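You operate a simulated robot arm through the tools that you are given. There is no shell and no other tool. Be economical: measure what you need, move in short steps, check, and stop when the job is done.

You run a simulated robot arm. Do the job below in one go: nothing can be reset, and whatever is moved stays where it is left.

JOB
Take the white pot from the top of the small wooden shelf and put it on top of the yellow spool. Then open the top blue drawer, take the green and purple tray from the top of the wall bench and put it inside, then shut the drawer. Then open the high cupboard door, put the green ribbon box from the floor of the high cupboard on the teal plate and shut the door again. Then fetch the yellow sign and stand it on the grey metal tray. Then put the green measuring pot in the bottom of the grey sink. Keep to this order. Set down upright: white pot, yellow sign, green measuring pot.

The check looks at the end state, three seconds after you hand in, the way a careful person would. Anything else that was tipped, shoved, dropped, spilled or broken makes it a failure.

ROBOT AND FRAMES
A 7-joint arm with a two-finger parallel gripper on a trunk, on a base that drives. Base frame: it is fixed to the floor where the robot stands at the start and does not move with it; the origin is under the middle of the robot, x ahead of it, y to its left, z up; the surface under the hand at the start is at about z = 88. Readings come in cm, rad, newtons and seconds.
With the tool pointing down near the work surface it reaches from about 28 to 72 cm from the robot's upright axis, wherever it stands. Its first joint turns from -2.897 to 2.897 rad. Places, roughly: bottom of the grey sink [-590, 920, 70]; green and purple tray (6x5x4 cm) [60, 50, 90]; green measuring pot [-775, 900, 100]; green ribbon box [50, 50, 150]; grey metal tray (13x24x5 cm) [50, 10, 90]; high cupboard door [50, 70, 170]; teal plate (18x13x1 cm) [-130, -40, 80]; top blue drawer [-430, -20, 50]; top blue drawer inside [-430, -30, 50]; yellow sign [75, 100, 100]; yellow spool (6x6x5 cm) [60, -30, 90]. Payload 3.43 kg.
The TCP is the grasp point between the finger pads, 3.4 cm short of the fingertips. In the tool frame z runs along the fingers and y along their closing line. Largest opening 12.8 cm; finger width 2.4, thickness 1.2; the body of the gripper, 4.8 by 13 cm, starts 9.6 cm behind the TCP.
Orientation is that of the tool frame in the base frame, as a unit quaternion [w, x, y, z]. With the fingers straight down and closing along the base's y, the tool's x points along the base's -x, its y along +y and its z along -z.

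CONTROLS
- The arm moves only by the tool nudge_tool. Its argument "steps" is a list of rows, each an object (a shift or turn left out is 0, a gripper value left out holds the last) with "delta_rot": the turn, a rotation vector about the tool's x, y, z in rad, a list of three; "travel": the shift along the tool's x, y, z in cm, a list of three; "gripper": the closure, from 0 (fully open) to 1 (shut). In form: [{"delta_rot": [ax, ay, az], "travel": [tx, ty, tz], "gripper": gripper}, ...]. A call has 1 to 20 rows; each row shifts and turns the commanded pose from where the row before left it, along the tool's axes as they then stand. Rows are played at 5 a second. More than 5 cm and 0.15 rad between two rows, or a gripper value outside its range, and nothing of the call is played. A pose out of reach is approached as far as the arm can. The call stops where the force on the tool passes 40 N (or 10 N more than at its start, if that is more) or the arm is blocked; 0.2 s more then pass. Each finger travels about 10.8 cm/s and halts on what it meets, pressing with about 32 N; the grip force reading is that of the motor and also rises with nothing between the fingers. The clock runs only during rows and for 0.2 s after the last one: add rows that do not move to give the fingers time. It gives the time, the measured TCP pose, the force on the tool (base axes), the opening and the grip force at its end, in the units of the frame above (readings bear some noise), with the torque about the TCP (base axes, N m) and any sound that the robot's microphone picked up, and new pictures: "views" is both (left out), scene, wrist or none.
- Cameras (640 x 400 px; columns grow to the right, rows downward): "scene" is now at [-0.92, 18.57, 148.33]; the picture's right is [0.51, -0.86, 0.00], its down [-0.16, -0.10, -0.98] and it looks along [0.85, 0.50, -0.19] (base axes); focal length 214 px, centre (320, 200). "wrist" rides on the gripper at [7.6, -1.1, -16] in the tool frame; the picture's right is [0.15, 0.99, 0.00], its down [-0.88, 0.13, -0.46] and it looks along [-0.45, 0.07, 0.89] (tool axes); focal length 234 px, centre (320, 200). There is no depth. A picture from a camera that has moved, and an enlarged one, comes with that camera's place and axes in the base frame and with its lens.
- lift_body(by): slides the trunk up (or, below 0, down) by that many cm; the arm and the scene camera ride with it, the base frame stays. It gives what a move gives, with no picture.
- steer(legs): drives the robot by 1 to 6 legs, each [ahead, left, turn to the left] in cm, cm and rad, along the robot's own axes; the way and the turn of a leg run together, so that a leg with both is an arc; at most 150 cm and 3.142 rad a leg. The arm and the cameras ride along, it lands a little off, and it stops where it bumps. It gives what a move gives, and a new picture of the scene camera.
- pan_tilt(pan, tilt): turns the head with the scene camera to pan (to the left, within 1.501 rad either way) and tilt (down, from -0.506 to 1.204), counted from straight ahead of the robot. It gives what a move gives, and a new picture of the scene camera.
- enlarge(camera, box): a new picture of the part [left, top, right, bottom] of that camera's present view, enlarged. It takes no simulated time.
- sign_off(): hands the job in; it is judged then, once.

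Go step by step. Nothing tells you exact positions but the pictures and the camera data: compare them with the known pose of the tool, close in by small moves and look again before you grip or let go. The budget is 207 turns and 260 pictures, counting those below and the enlarged ones. Unless the task says otherwise, let go and move clear before handing in.

The tools are called after "Emit:" as a command line: name --argument value ..., lists and objects as JSON in quotes. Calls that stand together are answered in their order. nudge_tool: Moves the arm, as the interface text tells. Its arguments: {"type":"object","properties":{"steps":{"type":"array","items":{"type":"object","properties":{"delta_rot":{"type":"array","items":{"type":"number"}},"travel":{"type":"array","items":{"type":"number"}},"gripper":{"type":"number"}}}},"views":{"type":"string","enum":["both","scene","wrist","none"]}},"required":["steps"]} The other tools are called the same way: lift_body (by) slides the trunk up or down; steer (legs) drives the base; pan_tilt (pan, tilt) turns the head that bears the scene camera; enlarge (camera, box) takes an enlarged picture of a part of a camera's view; sign_off () hands the job in.

At the start:

```text
t: 0.0
tool_pos: [35.07, 23.81, 100.01]
tcp_rot: [0.0, -0.001, 1.0, 0.001]
wrist_force: [0.0, -0.4, 0.3]
torque: [-0.03, 0.01, 0.0]
finger_gap: 12.8
gripper_force: 0.0
trunk travel left (down, up): [-15.0, 17.4]
robot x, y, heading: [0.5, 0.11, -0.002]
head pan, tilt: [0.534, 0.188]
```

scene: 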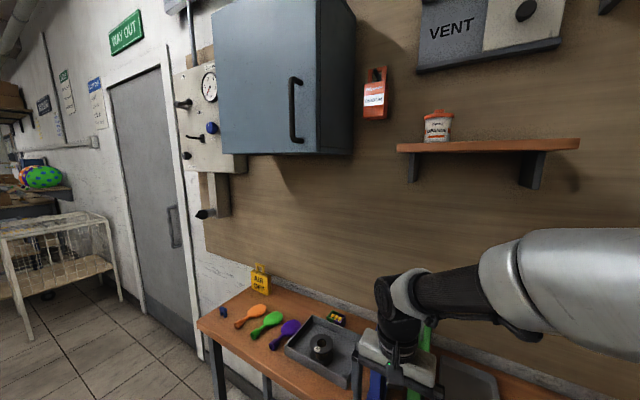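
wrist: 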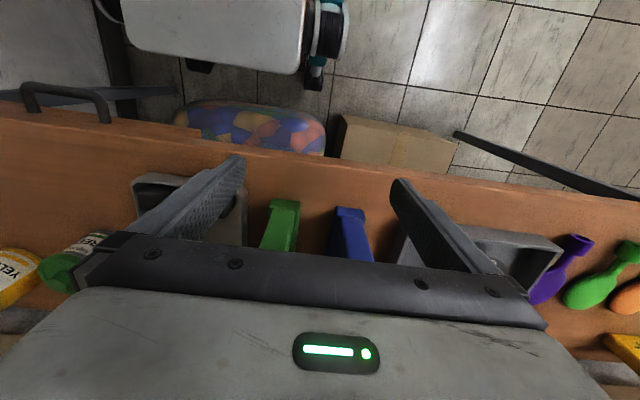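

I see a bench along the wall ahead, with the small shelf and white pot, the high cupboard and the yellow sign. I'll look around first, starting to the right for the spool.

Emit:
pan_tilt --pan -0.3 --tilt 0.5

Emit:
enlarge --camera "scene" --box '[160, 50, 480, 250]'

```text
t: 1.2
tool_pos: [34.92, 23.73, 100.02]
tcp_rot: [0.001, 0.0, 1.0, 0.001]
wrist_force: [-0.8, 0.0, 1.4]
torque: [-0.03, -0.03, -0.01]
finger_gap: 12.78
gripper_force: 0.0
trunk travel left (down, up): [-15.0, 17.4]
robot x, y, heading: [-0.03, -0.05, 0.001]
head pan, tilt: [-0.3, 0.499]
camera scene: at [-0.24, 11.15, 145.45], right [-0.29, -0.96, 0.0], down [-0.46, 0.14, -0.88], along [0.84, -0.26, -0.48], focal length 214 px, centre (320, 200)
```

scene: 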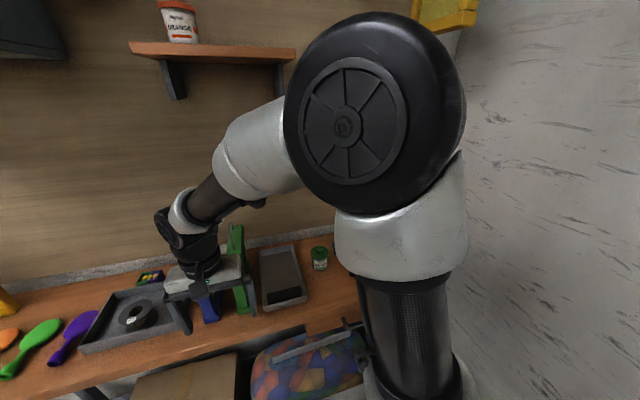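

```text
2.00 times, centred on (320, 150) of scene
camera zoom: at [-0.24, 11.15, 145.45], right [-0.29, -0.96, 0.0], down [-0.46, 0.14, -0.88], along [0.84, -0.26, -0.48], focal length 429 px, centre (320, 300)
```

zoom: 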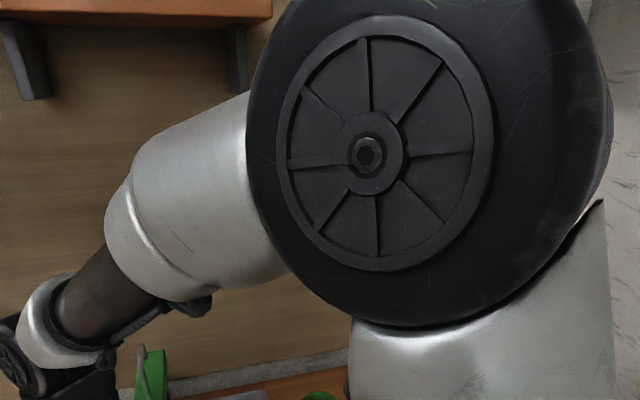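

The white pot triangulates to about (56, 21, 155). The arm blocks the view of the spool, so I'll raise it and tilt the tool forward, then look again.

Emit:
nudge_tool --steps '[{"travel": [0, 0, -5]}, {"travel": [0, 0, -5]}, {"travel": [0, 0, -5]}, {"travel": [0, 0, -5]}, {"travel": [0, 0, -5]}, {"travel": [0, 0, -5]}, {"travel": [0, 0, -5]}, {"delta_rot": [0, -0.15, 0]}, {"delta_rot": [0, -0.15, 0]}, {"delta_rot": [0, -0.15, 0]}, {"delta_rot": [0, -0.15, 0]}, {"delta_rot": [0, -0.15, 0]}, {"delta_rot": [0, -0.15, 0]}, {}]' --views "both"

```text
t: 4.0
tool_pos: [40.84, 13.82, 133.67]
tcp_rot: [0.397, 0.117, 0.91, -0.022]
wrist_force: [1.3, 0.5, 0.2]
torque: [-0.09, 0.01, -0.09]
finger_gap: 12.81
gripper_force: 0.0
trunk travel left (down, up): [-15.0, 17.4]
robot x, y, heading: [-0.21, 0.17, -0.003]
head pan, tilt: [-0.3, 0.499]
stopped in row 14: the arm was blocked; the commanded pose is now the measured one
camera scene: at [-3.93, 6.11, 146.35], right [-0.85, -0.53, 0.0], down [-0.21, 0.33, -0.92], along [0.48, -0.78, -0.39], focal length 214 px, centre (320, 200)
camera wrist: at [24.12, 16.32, 138.84], right [0.13, 0.99, -0.05], down [0.28, 0.01, 0.96], along [0.95, -0.14, -0.27], focal length 234 px, centre (320, 200)
```

scene: 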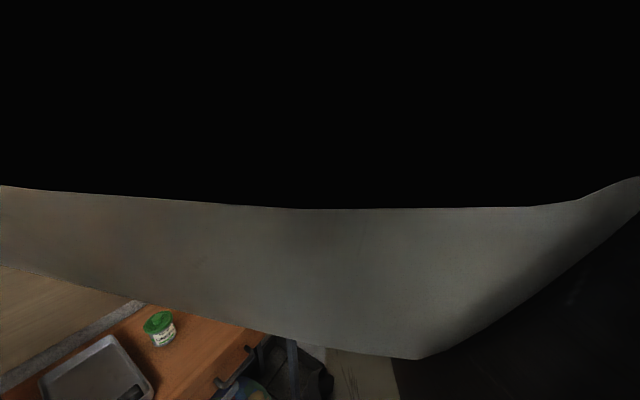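
wrist: 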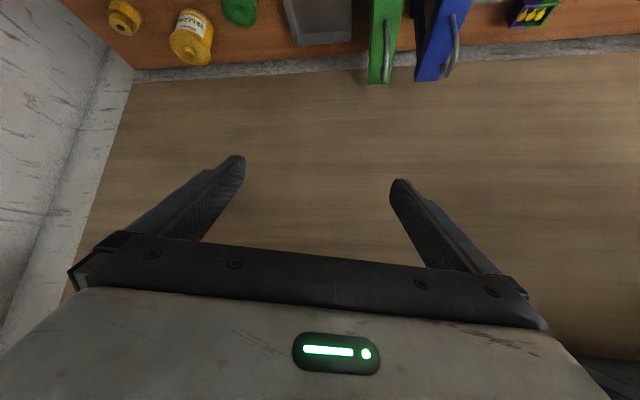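

The elbow seems to have met the head and pushed it. I'll turn the head left, clear of the arm.

Emit:
pan_tilt --pan 0.6 --tilt 0.2

```text
t: 5.2
tool_pos: [40.76, 13.61, 133.92]
tcp_rot: [0.402, 0.118, 0.908, -0.02]
wrist_force: [0.4, -0.2, 0.0]
torque: [0.0, -0.01, -0.01]
finger_gap: 12.8
gripper_force: 0.1
trunk travel left (down, up): [-15.0, 17.4]
robot x, y, heading: [0.43, -0.17, 0.0]
head pan, tilt: [0.6, 0.201]
camera scene: at [-3.44, 6.27, 147.79], right [-0.81, -0.59, 0.0], down [-0.14, 0.2, -0.97], along [0.57, -0.79, -0.24], focal length 214 px, centre (320, 200)
```

scene: 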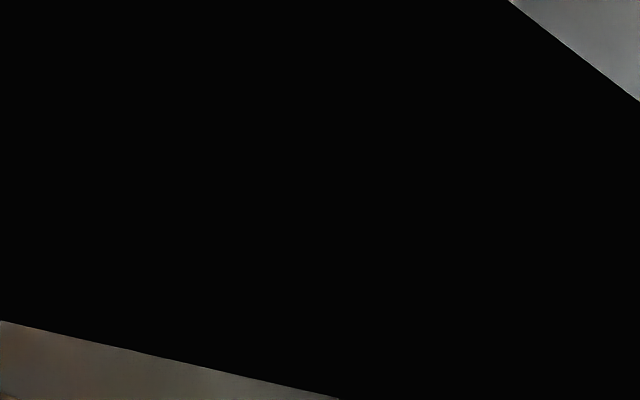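

The head is still held by the arm. I'll move the arm forward, down and to the right.

Emit:
nudge_tool --steps '[{"travel": [0, -3, 4]}, {"travel": [0, -3, 4]}, {"travel": [0, -3, 4]}, {"travel": [0, 0, 4]}, {}]' --views "both"

```text
t: 6.4
tool_pos: [50.01, 2.84, 122.77]
tcp_rot: [0.401, 0.117, 0.908, -0.02]
wrist_force: [0.4, -0.1, 0.5]
torque: [0.01, -0.04, 0.01]
finger_gap: 12.8
gripper_force: 0.0
trunk travel left (down, up): [-15.0, 17.4]
robot x, y, heading: [0.27, -0.06, 0.0]
head pan, tilt: [0.6, 0.201]
camera scene: at [-1.24, 19.09, 148.22], right [0.56, -0.83, 0.0], down [-0.16, -0.11, -0.98], along [0.81, 0.55, -0.2], focal length 214 px, centre (320, 200)
camera wrist: at [33.26, 5.37, 127.73], right [0.13, 0.99, -0.05], down [0.27, 0.01, 0.96], along [0.95, -0.14, -0.27], focal length 234 px, centre (320, 200)
```

scene: 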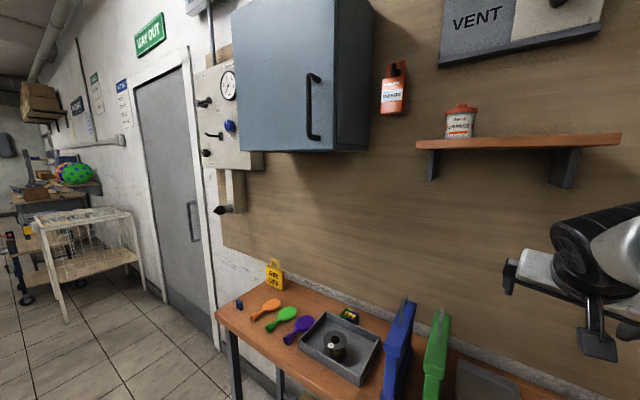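
wrist: 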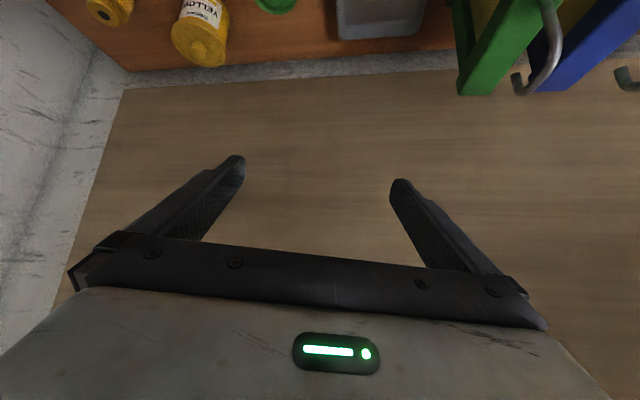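

The head is free again. The pot is at the left of the arm, near the head, so I'll drive left and back a little to put it in front and to the right.

Emit:
steer --legs '[[-8, 0, 0], [0, 30, 0]]'

Emit:
lift_body --by 17

Emit:
pan_tilt --pan 0.15 --tilt 0.35

```text
t: 10.6
tool_pos: [42.29, 33.34, 122.48]
tcp_rot: [0.401, 0.118, 0.908, -0.02]
wrist_force: [-0.1, 0.0, 0.1]
torque: [-0.05, 0.0, 0.05]
finger_gap: 12.82
gripper_force: 0.0
trunk travel left (down, up): [-15.0, 17.4]
robot x, y, heading: [-8.26, 30.4, -0.003]
head pan, tilt: [0.6, 0.201]
camera scene: at [-9.11, 49.56, 148.22], right [0.57, -0.82, 0.0], down [-0.16, -0.11, -0.98], along [0.81, 0.55, -0.2], focal length 214 px, centre (320, 200)
```

scene: 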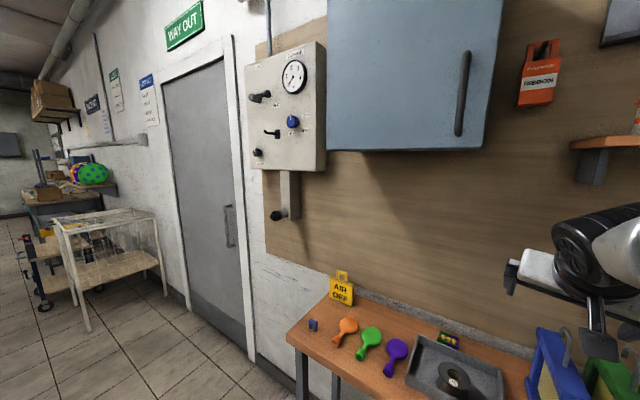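

```text
t: 12.5
tool_pos: [42.21, 33.22, 139.69]
tcp_rot: [0.401, 0.118, 0.908, -0.02]
wrist_force: [0.9, -0.1, -0.2]
torque: [-0.03, 0.04, 0.0]
finger_gap: 12.8
gripper_force: 0.0
trunk travel left (down, up): [-32.0, 0.4]
robot x, y, heading: [-7.73, 30.23, -0.001]
head pan, tilt: [0.6, 0.201]
```

```text
t: 13.4
tool_pos: [42.26, 33.28, 139.67]
tcp_rot: [0.401, 0.117, 0.908, -0.021]
wrist_force: [-0.4, -0.1, -0.2]
torque: [0.01, 0.01, -0.02]
finger_gap: 12.78
gripper_force: 0.0
trunk travel left (down, up): [-32.0, 0.4]
robot x, y, heading: [-8.04, 30.29, 0.003]
head pan, tilt: [0.15, 0.351]
camera scene: at [-7.59, 45.7, 163.82], right [0.15, -0.99, 0.0], down [-0.34, -0.05, -0.94], along [0.93, 0.14, -0.34], focal length 214 px, centre (320, 200)
```

scene: 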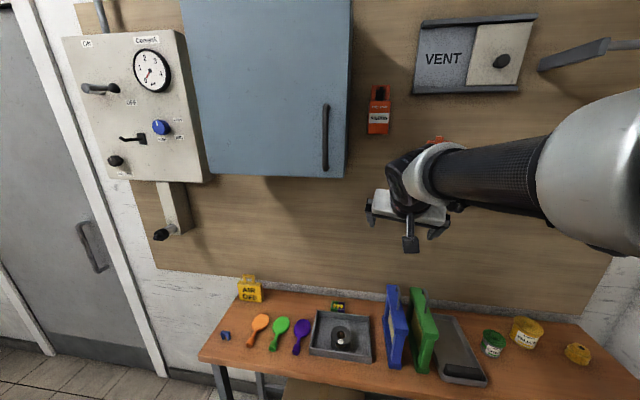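

The right-hand end of the bench is visible now. I'll enlarge it to tell the spool from the yellow jar.

Emit:
enlarge --camera "scene" --box '[460, 300, 620, 400]'

Emit:
enlarge --camera "scene" --box '[220, 270, 420, 395]'

```text
4.00 times, centred on (540, 350) of scene
camera zoom: at [-7.59, 45.7, 163.82], right [0.15, -0.99, 0.0], down [-0.34, -0.05, -0.94], along [0.93, 0.14, -0.34], focal length 858 px, centre (-560, -400)
```

zoom: 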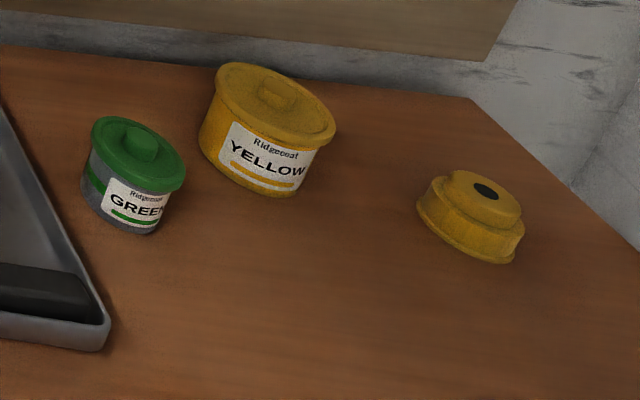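

```text
3.20 times, centred on (320, 332) of scene
camera zoom: at [-7.59, 45.7, 163.82], right [0.15, -0.99, 0.0], down [-0.34, -0.05, -0.94], along [0.93, 0.14, -0.34], focal length 686 px, centre (320, -224)
```

zoom: 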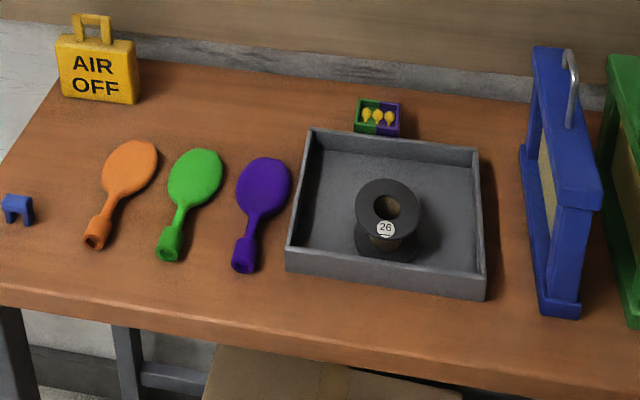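

The rightmost item is the spool, and the grey metal tray at about (50, 7) is the one with the black bar. I'll level the tool orientation and move to a position just short of the pot.

Emit:
nudge_tool --steps '[{"delta_rot": [-0.07, -0.034, -0.098]}, {"delta_rot": [-0.07, -0.034, -0.098]}, {"travel": [0.4, -4, -0.5]}, {"travel": [0.4, -4, -0.5]}, {"travel": [0.4, -4, -0.5]}, {"travel": [-3.4, 0, -2.7]}, {"travel": [-3.4, 0, -2.7]}, {"travel": [-3.4, 0, -2.7]}, {"travel": [-3.4, 0, -2.7]}, {"travel": [-3.4, 0, -2.7]}, {}]' --views "both"

```text
t: 15.8
tool_pos: [40.26, 21.01, 161.38]
tcp_rot: [0.435, -0.001, 0.901, 0.0]
wrist_force: [0.0, 0.2, 0.0]
torque: [0.03, 0.04, 0.02]
finger_gap: 12.79
gripper_force: 0.0
trunk travel left (down, up): [-32.0, 0.4]
robot x, y, heading: [-7.8, 30.26, 0.005]
head pan, tilt: [0.15, 0.351]
camera scene: at [-7.59, 45.69, 163.81], right [0.15, -0.99, 0.0], down [-0.34, -0.05, -0.94], along [0.93, 0.14, -0.34], focal length 214 px, centre (320, 200)
camera wrist: at [23.04, 20.01, 165.18], right [-0.09, 0.99, -0.12], down [0.19, 0.13, 0.97], along [0.98, 0.07, -0.2], focal length 234 px, centre (320, 200)
```

scene: 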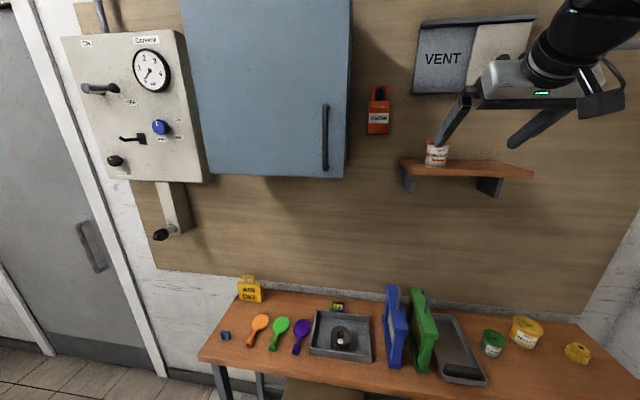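
wrist: 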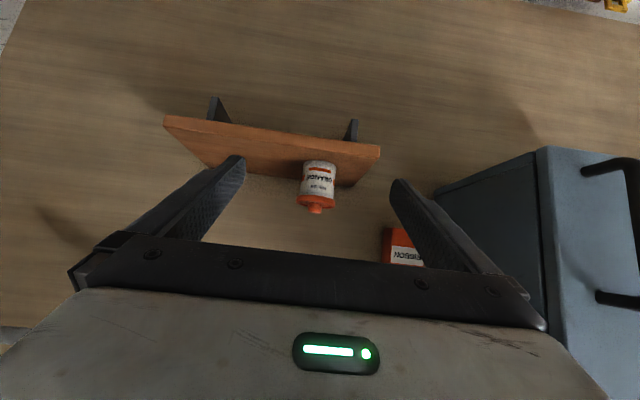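

The pot centre is now at about (58.7, 21.8, 155.3). I'll go two thirds of the way in and check.

Emit:
nudge_tool --steps '[{"travel": [-1.8, 0.27, 4.2]}, {"travel": [-1.8, 0.27, 4.2]}, {"travel": [-1.8, 0.27, 4.2]}, {}]' --views "both"

```text
t: 16.8
tool_pos: [53.46, 22.2, 157.87]
tcp_rot: [0.434, 0.0, 0.901, -0.001]
wrist_force: [0.2, -0.1, -0.7]
torque: [-0.02, -0.01, -0.02]
finger_gap: 12.82
gripper_force: 0.0
trunk travel left (down, up): [-32.0, 0.4]
robot x, y, heading: [-7.78, 30.31, 0.004]
head pan, tilt: [0.15, 0.351]
camera scene: at [-7.6, 45.7, 163.82], right [0.15, -0.99, 0.0], down [-0.34, -0.05, -0.94], along [0.93, 0.14, -0.34], focal length 214 px, centre (320, 200)
camera wrist: at [36.19, 21.09, 161.56], right [-0.09, 0.99, -0.12], down [0.19, 0.13, 0.97], along [0.98, 0.07, -0.2], focal length 234 px, centre (320, 200)
```

scene: 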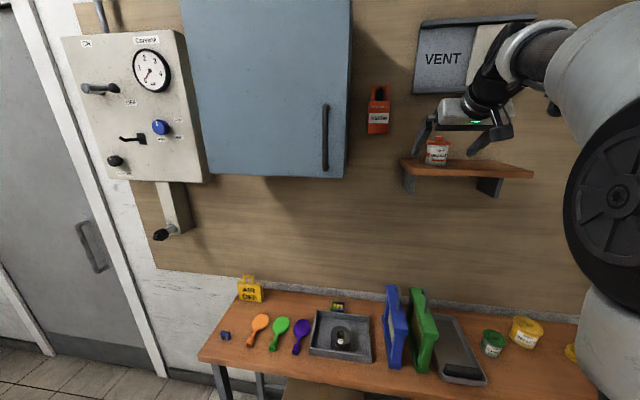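
wrist: 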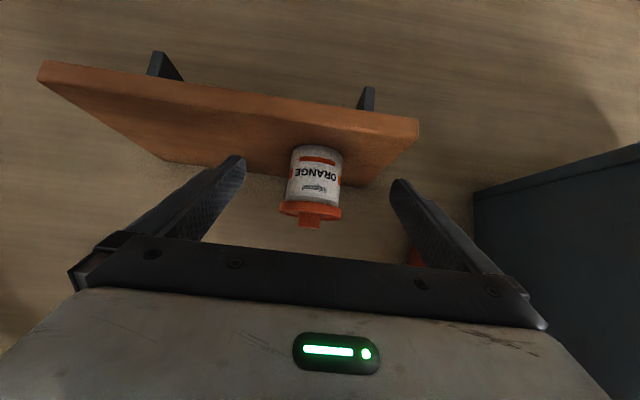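

Pot is centred between the fingers. I'll move the last few cm and grip.

Emit:
nudge_tool --steps '[{"travel": [-0.95, -0.2, 2.55]}, {"travel": [-0.95, -0.2, 2.55]}, {}, {"gripper": 0.4}, {"gripper": 0.7}, {"gripper": 1}, {}, {}, {}]' --views "wrist"

```text
t: 18.8
tool_pos: [58.57, 21.7, 156.09]
tcp_rot: [0.434, -0.001, 0.901, 0.0]
wrist_force: [-0.5, -0.1, -1.3]
torque: [-0.06, -0.03, -0.03]
finger_gap: 5.5
gripper_force: 32.3
trunk travel left (down, up): [-32.0, 0.4]
robot x, y, heading: [-8.06, 30.29, -0.001]
head pan, tilt: [0.15, 0.351]
heard: snap
camera wrist: at [41.45, 20.69, 159.9], right [-0.09, 0.99, -0.12], down [0.19, 0.13, 0.97], along [0.98, 0.07, -0.2], focal length 234 px, centre (320, 200)
```

wrist: 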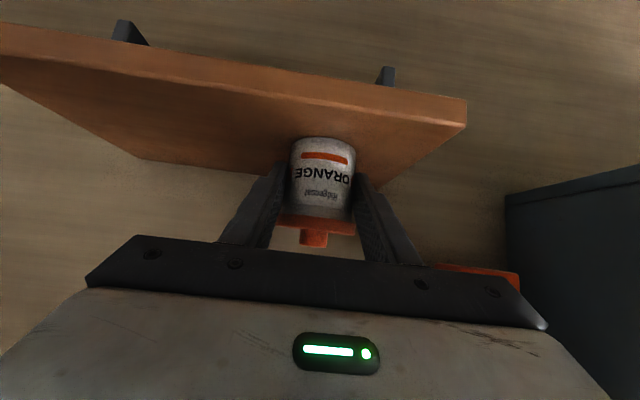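

The pot is held with a 5.5 cm gap. I'll lift it, back off the shelf and check it.

Emit:
nudge_tool --steps '[{"travel": [-1.57, 0, -1.24]}, {"travel": [-1.57, 0, -1.24]}, {"travel": [-1.57, 0, -1.24]}, {"travel": [2.3, 0, -2.9]}, {"travel": [2.3, 0, -2.9]}, {"travel": [2.3, 0, -2.9]}, {"travel": [2.3, 0, -2.9]}, {}]' --views "both"

```text
t: 20.6
tool_pos: [43.84, 21.85, 162.23]
tcp_rot: [0.435, -0.001, 0.901, 0.0]
wrist_force: [-0.5, -0.7, -1.2]
torque: [0.02, 0.0, 0.02]
finger_gap: 5.5
gripper_force: 31.8
trunk travel left (down, up): [-32.0, 0.4]
robot x, y, heading: [-7.85, 30.24, -0.003]
head pan, tilt: [0.15, 0.351]
camera scene: at [-7.55, 45.69, 163.81], right [0.15, -0.99, 0.0], down [-0.34, -0.05, -0.94], along [0.93, 0.14, -0.34], focal length 214 px, centre (320, 200)
camera wrist: at [26.64, 20.73, 166.05], right [-0.09, 0.99, -0.12], down [0.19, 0.13, 0.97], along [0.98, 0.07, -0.2], focal length 234 px, centre (320, 200)
```

scene: 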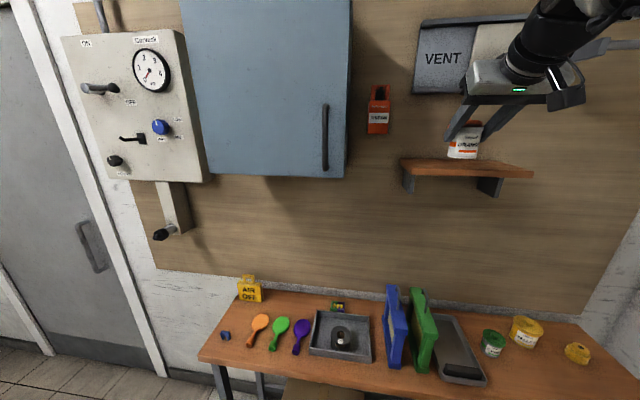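
wrist: 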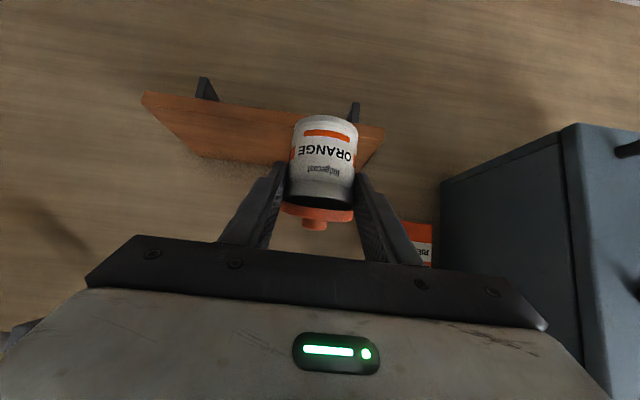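

The lid looks odd in the wrist view. I'll look closer.

Emit:
enlarge --camera "wrist" --box '[240, 90, 400, 250]'

Emit:
enlarge --camera "scene" --box '[390, 80, 550, 200]'

```text
2.50 times, centred on (320, 170) of wrist
camera zoom: at [26.64, 20.73, 166.05], right [-0.09, 0.99, -0.12], down [0.19, 0.13, 0.97], along [0.98, 0.07, -0.2], focal length 585 px, centre (320, 275)
```

zoom: 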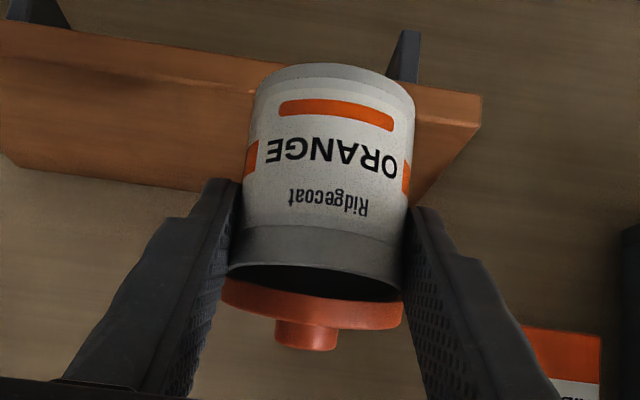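

```text
3.33 times, centred on (470, 140) of scene
camera zoom: at [-7.55, 45.69, 163.81], right [0.15, -0.99, 0.0], down [-0.34, -0.05, -0.94], along [0.93, 0.14, -0.34], focal length 715 px, centre (-180, 400)
```

zoom: 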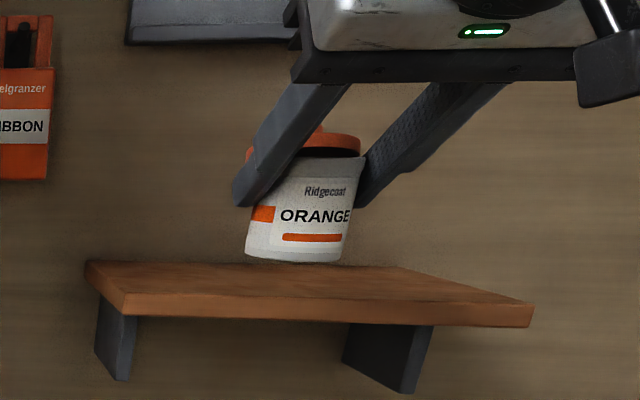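

The snap was the lid popping up when I squeezed near the rim. I'll set the pot back on the shelf, re-seat the lid and grip lower next time.

Emit:
nudge_tool --steps '[{"travel": [-2.3, 0, 2.9]}, {"travel": [-2.3, 0, 2.9]}, {"travel": [-2.3, 0, 2.9]}, {"travel": [-2.3, 0, 2.9]}, {"travel": [1.57, 0, 1.24]}, {"travel": [1.57, 0, 1.24]}, {"travel": [0.7, 0, 0.55]}, {"travel": [0.5, 0, 0.4]}, {"travel": [0.3, 0, 0.25]}, {}]' --views "both"

Emit:
enlarge --camera "scene" --box '[380, 80, 540, 200]'

```text
t: 22.8
tool_pos: [58.82, 21.78, 155.98]
tcp_rot: [0.434, -0.001, 0.901, 0.0]
wrist_force: [-1.0, -0.3, -0.1]
torque: [0.05, 0.02, 0.04]
finger_gap: 5.48
gripper_force: 31.8
trunk travel left (down, up): [-32.0, 0.4]
robot x, y, heading: [-8.07, 30.53, 0.005]
head pan, tilt: [0.15, 0.351]
camera scene: at [-7.58, 45.69, 163.8], right [0.15, -0.99, 0.0], down [-0.34, -0.05, -0.94], along [0.93, 0.14, -0.34], focal length 214 px, centre (320, 200)
camera wrist: at [41.53, 20.65, 159.93], right [-0.09, 0.99, -0.12], down [0.19, 0.13, 0.97], along [0.98, 0.07, -0.2], focal length 234 px, centre (320, 200)
```

scene: 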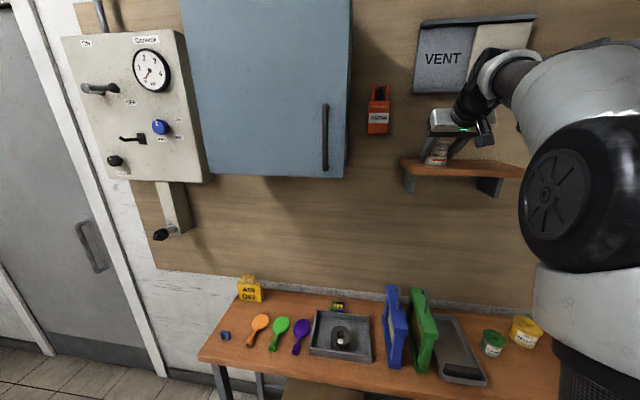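
wrist: 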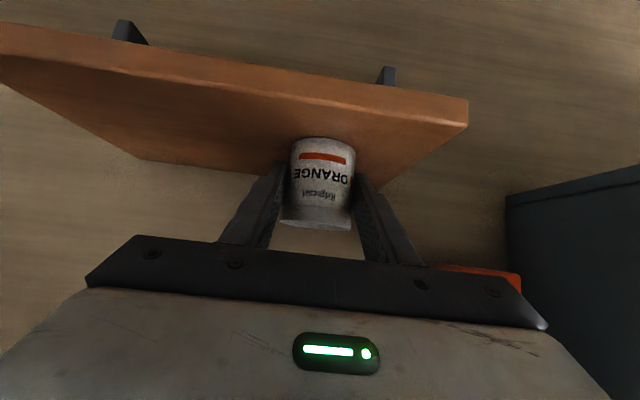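

```text
3.33 times, centred on (460, 140) of scene
camera zoom: at [-7.58, 45.69, 163.8], right [0.15, -0.99, 0.0], down [-0.34, -0.05, -0.94], along [0.93, 0.14, -0.34], focal length 715 px, centre (-147, 400)
```

zoom: 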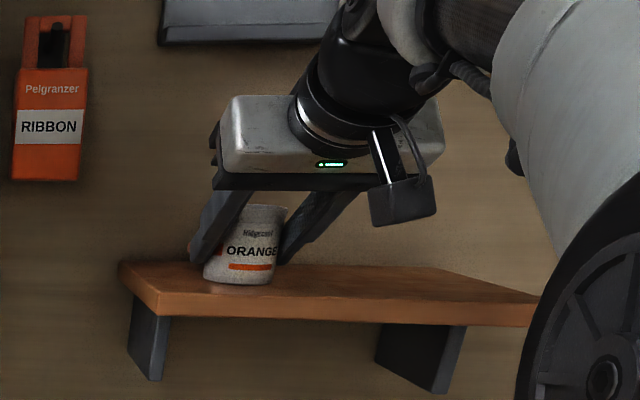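

The lid has come off the pot. I'll set the pot down, back the gripper off and search for the lid.

Emit:
nudge_tool --steps '[{"gripper": 0.5}, {"gripper": 0.2}, {"gripper": 0}, {}, {}, {"travel": [2.3, 0, -2.9]}, {"travel": [2.3, 0, -2.9]}, {"travel": [2.3, 0, -2.9]}, {"travel": [2.3, 0, -2.9]}, {}]' --views "both"

Emit:
pan_tilt --pan -0.1 --tilt 0.8

```text
t: 25.0
tool_pos: [44.06, 21.78, 156.12]
tcp_rot: [0.436, -0.001, 0.9, 0.0]
wrist_force: [0.7, 0.4, 0.5]
torque: [0.02, 0.07, -0.03]
finger_gap: 12.81
gripper_force: 0.0
trunk travel left (down, up): [-32.0, 0.4]
robot x, y, heading: [-7.74, 30.48, 0.002]
head pan, tilt: [0.15, 0.351]
camera scene: at [-7.57, 45.69, 163.81], right [0.15, -0.99, 0.0], down [-0.34, -0.05, -0.94], along [0.93, 0.14, -0.34], focal length 214 px, centre (320, 200)
camera wrist: at [26.79, 20.65, 159.98], right [-0.09, 0.99, -0.12], down [0.19, 0.13, 0.97], along [0.98, 0.07, -0.2], focal length 234 px, centre (320, 200)
```

scene: 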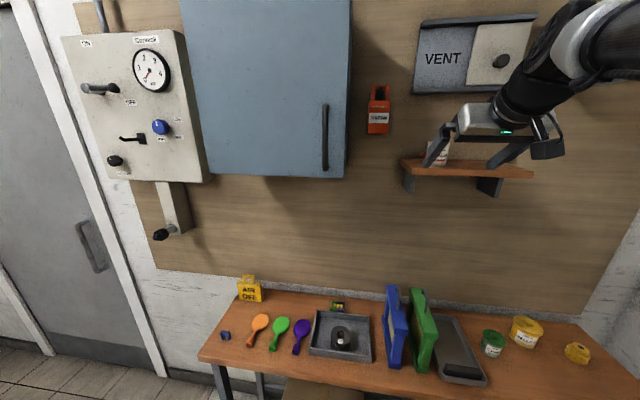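
wrist: 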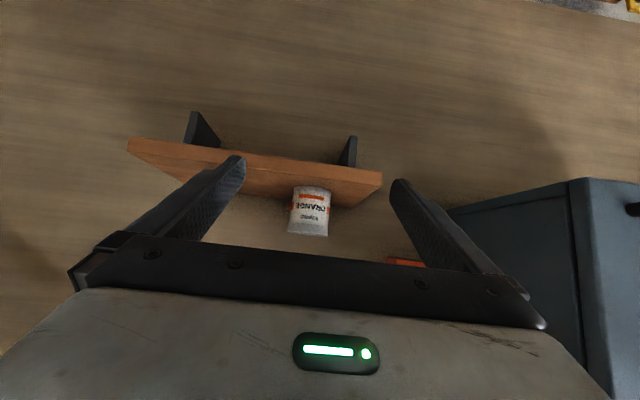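

```text
t: 25.9
tool_pos: [44.05, 21.7, 156.14]
tcp_rot: [0.434, -0.001, 0.901, 0.0]
wrist_force: [0.0, 0.4, 0.4]
torque: [-0.03, -0.01, 0.0]
finger_gap: 12.81
gripper_force: 0.1
trunk travel left (down, up): [-32.0, 0.4]
robot x, y, heading: [-7.85, 30.62, 0.004]
head pan, tilt: [-0.099, 0.799]
camera scene: at [-8.76, 43.5, 159.86], right [-0.1, -1.0, 0.0], down [-0.71, 0.07, -0.7], along [0.69, -0.07, -0.72], focal length 214 px, centre (320, 200)
```

scene: 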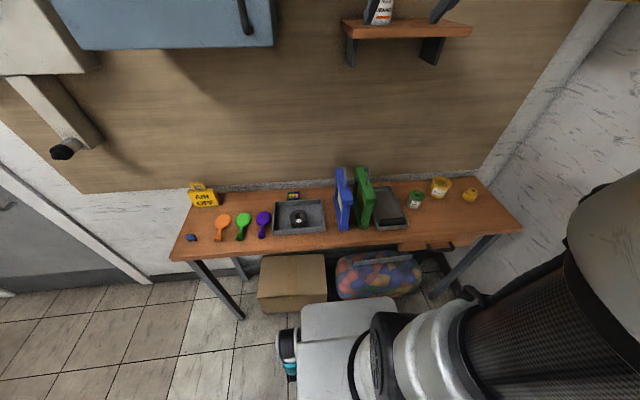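

I'll zoom on the shelf and on the bench and floor to find the lid.

Emit:
enlarge --camera "scene" --box '[320, 0, 480, 100]'

Emit:
enlarge --camera "scene" --box '[240, 150, 520, 325]'

```text
4.00 times, centred on (400, 50) of scene
camera zoom: at [-8.76, 43.5, 159.86], right [-0.1, -1.0, 0.0], down [-0.71, 0.07, -0.7], along [0.69, -0.07, -0.72], focal length 858 px, centre (0, 800)
```

zoom: 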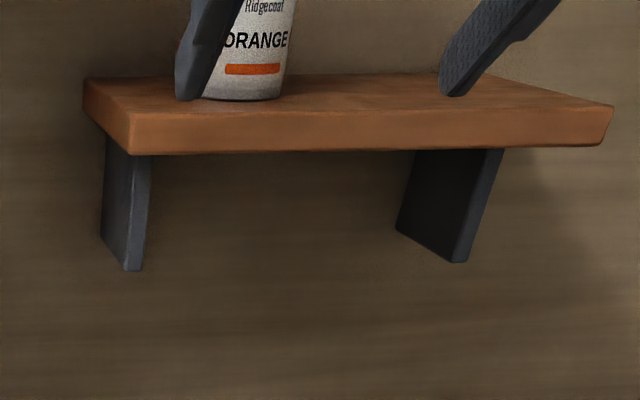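

```text
2.29 times, centred on (380, 238) of scene
camera zoom: at [-8.76, 43.5, 159.86], right [-0.1, -1.0, 0.0], down [-0.71, 0.07, -0.7], along [0.69, -0.07, -0.72], focal length 490 px, centre (183, 114)
```

zoom: 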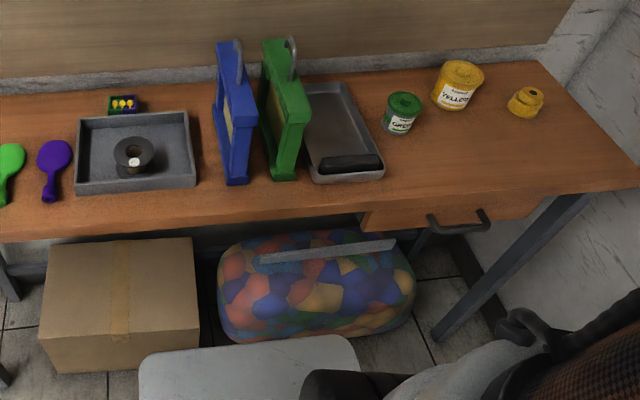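

The lid isn't in view. I'll move the gripper aside so the head can see the pot and whatever is behind it.

Emit:
nudge_tool --steps '[{"travel": [2, -3, -3]}, {"travel": [0, -5, 0]}, {"travel": [0, -5, 0]}, {"travel": [0, -5, 0]}, {}]' --views "wrist"

Emit:
pan_tilt --pan -0.2 --tilt 0.3

Emit:
enlarge --camera "scene" --box '[240, 100, 440, 225]'

```text
t: 27.1
tool_pos: [40.25, 3.93, 156.34]
tcp_rot: [0.435, -0.001, 0.901, 0.0]
wrist_force: [0.3, 0.6, 0.0]
torque: [0.01, -0.01, -0.02]
finger_gap: 12.8
gripper_force: 0.1
trunk travel left (down, up): [-32.0, 0.4]
robot x, y, heading: [-8.31, 30.48, 0.006]
head pan, tilt: [-0.099, 0.799]
camera wrist: at [22.98, 2.81, 160.17], right [-0.09, 0.99, -0.12], down [0.19, 0.13, 0.97], along [0.98, 0.07, -0.2], focal length 234 px, centre (320, 200)
```

wrist: 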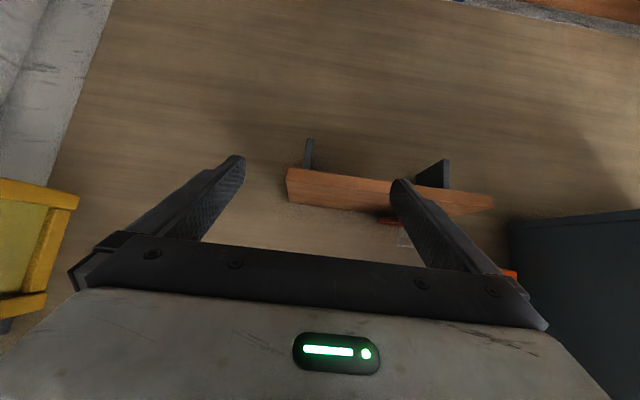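

```text
t: 28.0
tool_pos: [40.32, 3.95, 156.39]
tcp_rot: [0.434, -0.001, 0.901, 0.0]
wrist_force: [-0.4, 0.2, 1.3]
torque: [0.06, -0.01, -0.01]
finger_gap: 12.77
gripper_force: 0.1
trunk travel left (down, up): [-32.0, 0.4]
robot x, y, heading: [-8.19, 30.71, 0.002]
head pan, tilt: [-0.201, 0.3]
camera scene: at [-7.64, 42.44, 164.28], right [-0.2, -0.98, 0.0], down [-0.29, 0.06, -0.96], along [0.94, -0.19, -0.3], focal length 214 px, centre (320, 200)
```

scene: 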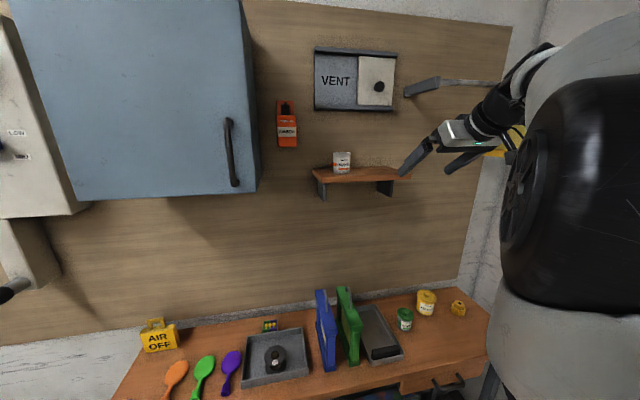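

```text
3.20 times, centred on (340, 162) of scene
camera zoom: at [-7.64, 42.44, 164.28], right [-0.2, -0.98, 0.0], down [-0.29, 0.06, -0.96], along [0.94, -0.19, -0.3], focal length 686 px, centre (256, 320)
```

zoom: 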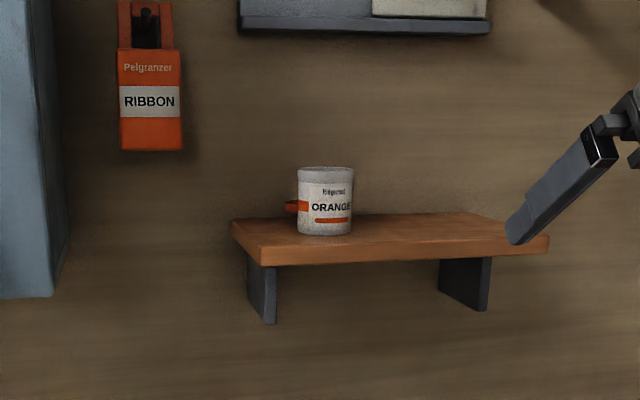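

The lid is lying on the shelf just behind the pot, at about (66, 21, 153). I'll re-approach the pot flatter and lower, move it to the spool, then bring the lid back to it.

Emit:
nudge_tool --steps '[{"delta_rot": [0, -0.125, 0], "travel": [0, 0, -1]}, {"delta_rot": [0, -0.125, 0], "travel": [0, 0, -1]}, {"travel": [0, 4.5, 0]}, {"travel": [0, 4.5, 0]}, {"travel": [0, 4.5, 0]}, {"travel": [0, 4.4, 0]}, {}]' --views "wrist"

```text
t: 29.2
tool_pos: [43.67, 13.64, 148.37]
tcp_rot: [0.464, 0.011, 0.886, 0.012]
wrist_force: [-1.0, -0.4, 0.2]
torque: [-0.01, -0.02, 0.05]
finger_gap: 12.8
gripper_force: 0.1
trunk travel left (down, up): [-32.0, 0.4]
robot x, y, heading: [-7.87, 30.62, 0.007]
head pan, tilt: [-0.201, 0.3]
stopped in row 5: the arm was blocked; the commanded pose is now the measured one
camera wrist: at [26.17, 12.59, 151.05], right [-0.08, 0.99, -0.09], down [0.13, 0.1, 0.99], along [0.99, 0.06, -0.13], focal length 234 px, centre (320, 200)
```

wrist: 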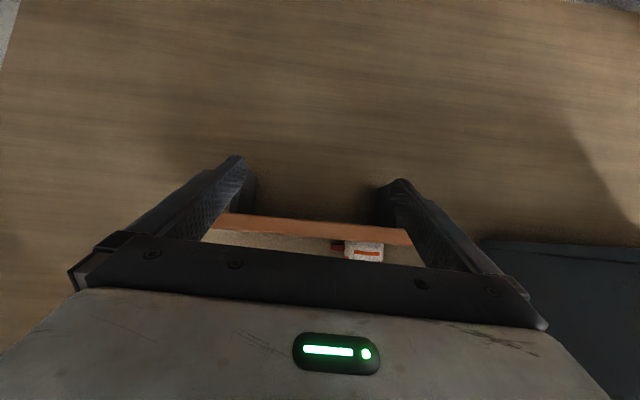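

The arm got blocked while folded up close. I'll back the robot up so it works more extended, then restore the pose.

Emit:
steer --legs '[[-6, 0, 0]]'

Emit:
nudge_tool --steps '[{"travel": [-1.6, 0, 3.6]}, {"travel": [-1.6, 0, 3.6]}, {}]' --views "none"

```text
t: 30.2
tool_pos: [37.6, 13.74, 148.41]
tcp_rot: [0.466, 0.009, 0.885, 0.013]
wrist_force: [-0.4, -0.4, 0.2]
torque: [0.01, -0.01, -0.01]
finger_gap: 12.81
gripper_force: 0.0
trunk travel left (down, up): [-32.0, 0.4]
robot x, y, heading: [-13.94, 30.43, 0.004]
head pan, tilt: [-0.201, 0.3]
camera scene: at [-13.71, 42.09, 164.75], right [-0.24, -0.97, 0.0], down [-0.24, 0.06, -0.97], along [0.94, -0.23, -0.25], focal length 214 px, centre (320, 200)
```

scene: 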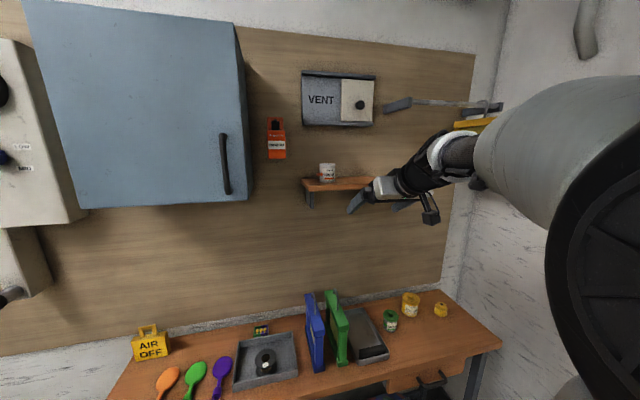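

```text
t: 31.0
tool_pos: [45.48, 13.67, 147.09]
tcp_rot: [0.465, 0.01, 0.885, 0.013]
wrist_force: [0.8, -0.6, -0.2]
torque: [0.0, 0.01, 0.0]
finger_gap: 12.81
gripper_force: 0.1
trunk travel left (down, up): [-32.0, 0.4]
robot x, y, heading: [-13.97, 30.43, 0.002]
head pan, tilt: [-0.201, 0.3]
```

The elbow is touching the head again, as the head axes shifted. I'll pan the head left before moving the arm.

Emit:
pan_tilt --pan 0.4 --tilt 0.3

Emit:
nudge_tool --steps '[{"delta_rot": [0.0055, -0.0915, -0.0155]}, {"delta_rot": [0.0055, -0.0915, -0.0155]}, {"travel": [-3.1, 2.7, -2.1]}, {"travel": [-3.1, 2.7, -2.1]}, {"travel": [-3.1, 2.7, -2.1]}, {}]' --views "both"

```text
t: 32.0
tool_pos: [45.3, 13.62, 147.08]
tcp_rot: [0.465, 0.009, 0.885, 0.014]
wrist_force: [1.0, 0.0, 0.8]
torque: [-0.02, -0.01, -0.01]
finger_gap: 12.78
gripper_force: 0.1
trunk travel left (down, up): [-32.0, 0.4]
robot x, y, heading: [-13.81, 30.17, 0.006]
head pan, tilt: [0.4, 0.3]
camera scene: at [-14.1, 47.92, 164.29], right [0.39, -0.92, 0.0], down [-0.27, -0.12, -0.96], along [0.88, 0.37, -0.3], focal length 214 px, centre (320, 200)
```

scene: 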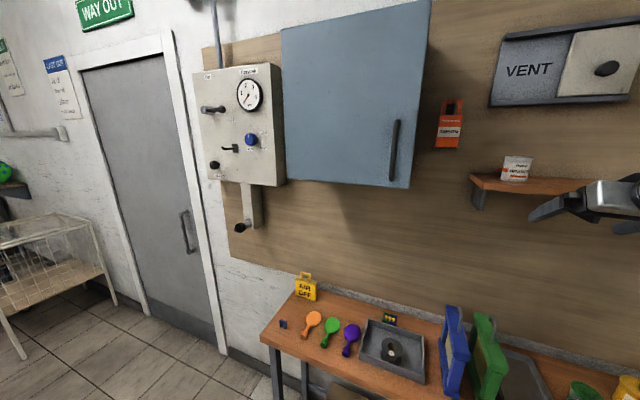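

```text
t: 33.4
tool_pos: [43.53, 22.02, 157.93]
tcp_rot: [0.545, 0.0, 0.839, 0.0]
wrist_force: [0.2, -0.5, 0.8]
torque: [0.0, -0.01, 0.02]
finger_gap: 12.8
gripper_force: 0.1
trunk travel left (down, up): [-32.0, 0.4]
robot x, y, heading: [-13.56, 30.63, -0.002]
head pan, tilt: [0.4, 0.3]
camera scene: at [-14.1, 47.93, 164.29], right [0.39, -0.92, 0.0], down [-0.27, -0.12, -0.96], along [0.88, 0.37, -0.3], focal length 214 px, centre (320, 200)
camera wrist: at [25.74, 20.92, 157.32], right [-0.06, 0.99, -0.13], down [-0.06, 0.13, 0.99], along [1.0, 0.07, 0.05], focal length 234 px, centre (320, 200)
```

scene: 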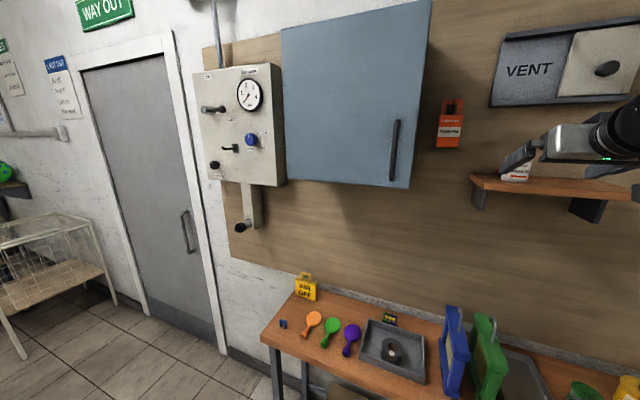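
wrist: 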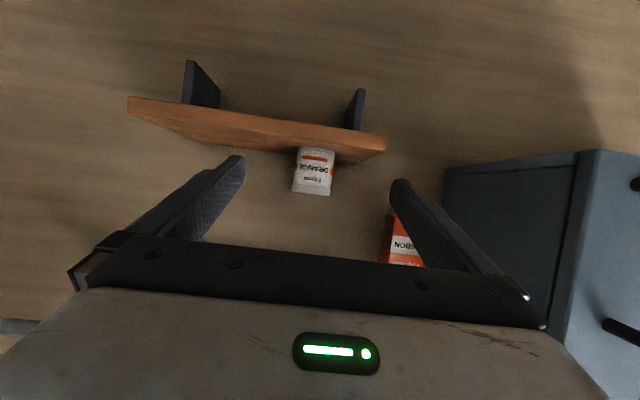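

Pot is centred. I'll move in low on the body and grip.

Emit:
nudge_tool --steps '[{"travel": [-1.05, -0.07, 4.5]}, {"travel": [-1.05, -0.07, 4.5]}, {"travel": [-1.0, -0.06, 4.6]}, {}, {"gripper": 0.4}, {"gripper": 0.55}, {"gripper": 0.7}, {"gripper": 1}, {}, {}]' --views "wrist"

```text
t: 35.6
tool_pos: [57.09, 21.74, 155.31]
tcp_rot: [0.544, -0.001, 0.839, 0.0]
wrist_force: [1.5, -0.7, 0.7]
torque: [0.02, -0.05, -0.05]
finger_gap: 5.48
gripper_force: 31.8
trunk travel left (down, up): [-32.0, 0.4]
robot x, y, heading: [-13.5, 30.4, 0.001]
head pan, tilt: [0.4, 0.3]
camera wrist: at [39.42, 20.59, 154.69], right [-0.06, 0.99, -0.13], down [-0.06, 0.13, 0.99], along [1.0, 0.07, 0.05], focal length 234 px, centre (320, 200)
```

wrist: 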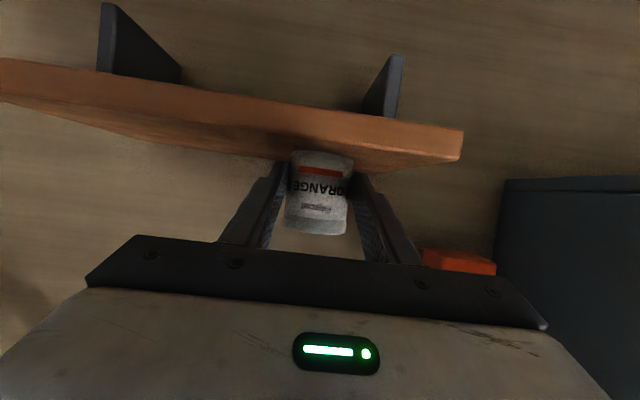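

Gripped at 5.48 cm. I'll lift and retreat, with a look at the lid.

Emit:
nudge_tool --steps '[{"travel": [-1.8, 0, -0.82]}, {"travel": [-1.8, 0, -0.82]}, {"travel": [-0.9, 0, -0.4]}, {"travel": [1.43, 0, -3.2]}, {"travel": [1.43, 0, -3.2]}, {"travel": [1.43, 0, -3.2]}, {}]' --views "both"

Emit:
enlarge --camera "scene" --box '[440, 90, 640, 215]'

```text
t: 37.2
tool_pos: [46.59, 21.67, 160.16]
tcp_rot: [0.544, -0.001, 0.839, 0.0]
wrist_force: [0.0, -0.2, -1.2]
torque: [0.01, 0.02, 0.01]
finger_gap: 5.51
gripper_force: 31.9
trunk travel left (down, up): [-32.0, 0.4]
robot x, y, heading: [-13.66, 30.72, 0.005]
head pan, tilt: [0.4, 0.3]
camera scene: at [-14.08, 47.92, 164.28], right [0.39, -0.92, 0.0], down [-0.27, -0.12, -0.96], along [0.88, 0.37, -0.3], focal length 214 px, centre (320, 200)
camera wrist: at [28.8, 20.63, 159.64], right [-0.06, 0.99, -0.13], down [-0.06, 0.13, 0.99], along [1.0, 0.07, 0.05], focal length 234 px, centre (320, 200)
```

scene: 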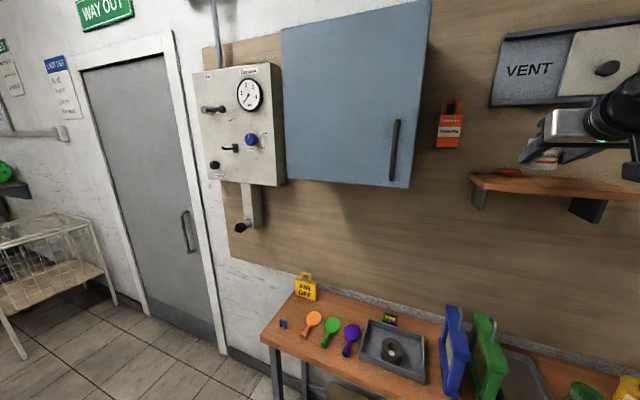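
wrist: 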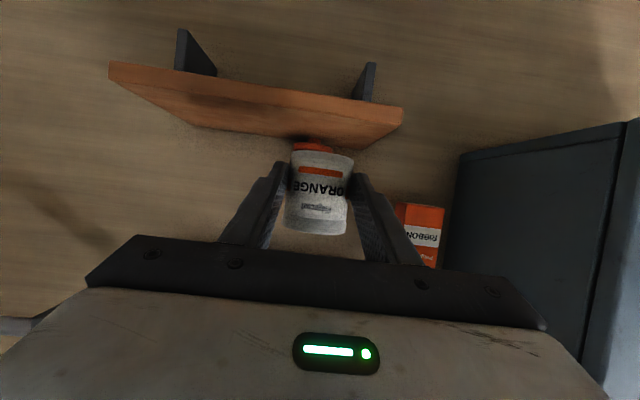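

```text
3.20 times, centred on (540, 152) of scene
camera zoom: at [-14.08, 47.92, 164.28], right [0.39, -0.92, 0.0], down [-0.27, -0.12, -0.96], along [0.88, 0.37, -0.3], focal length 686 px, centre (-384, 352)
```

zoom: 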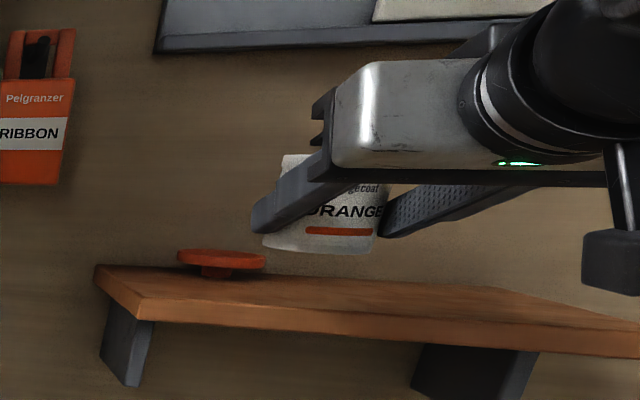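

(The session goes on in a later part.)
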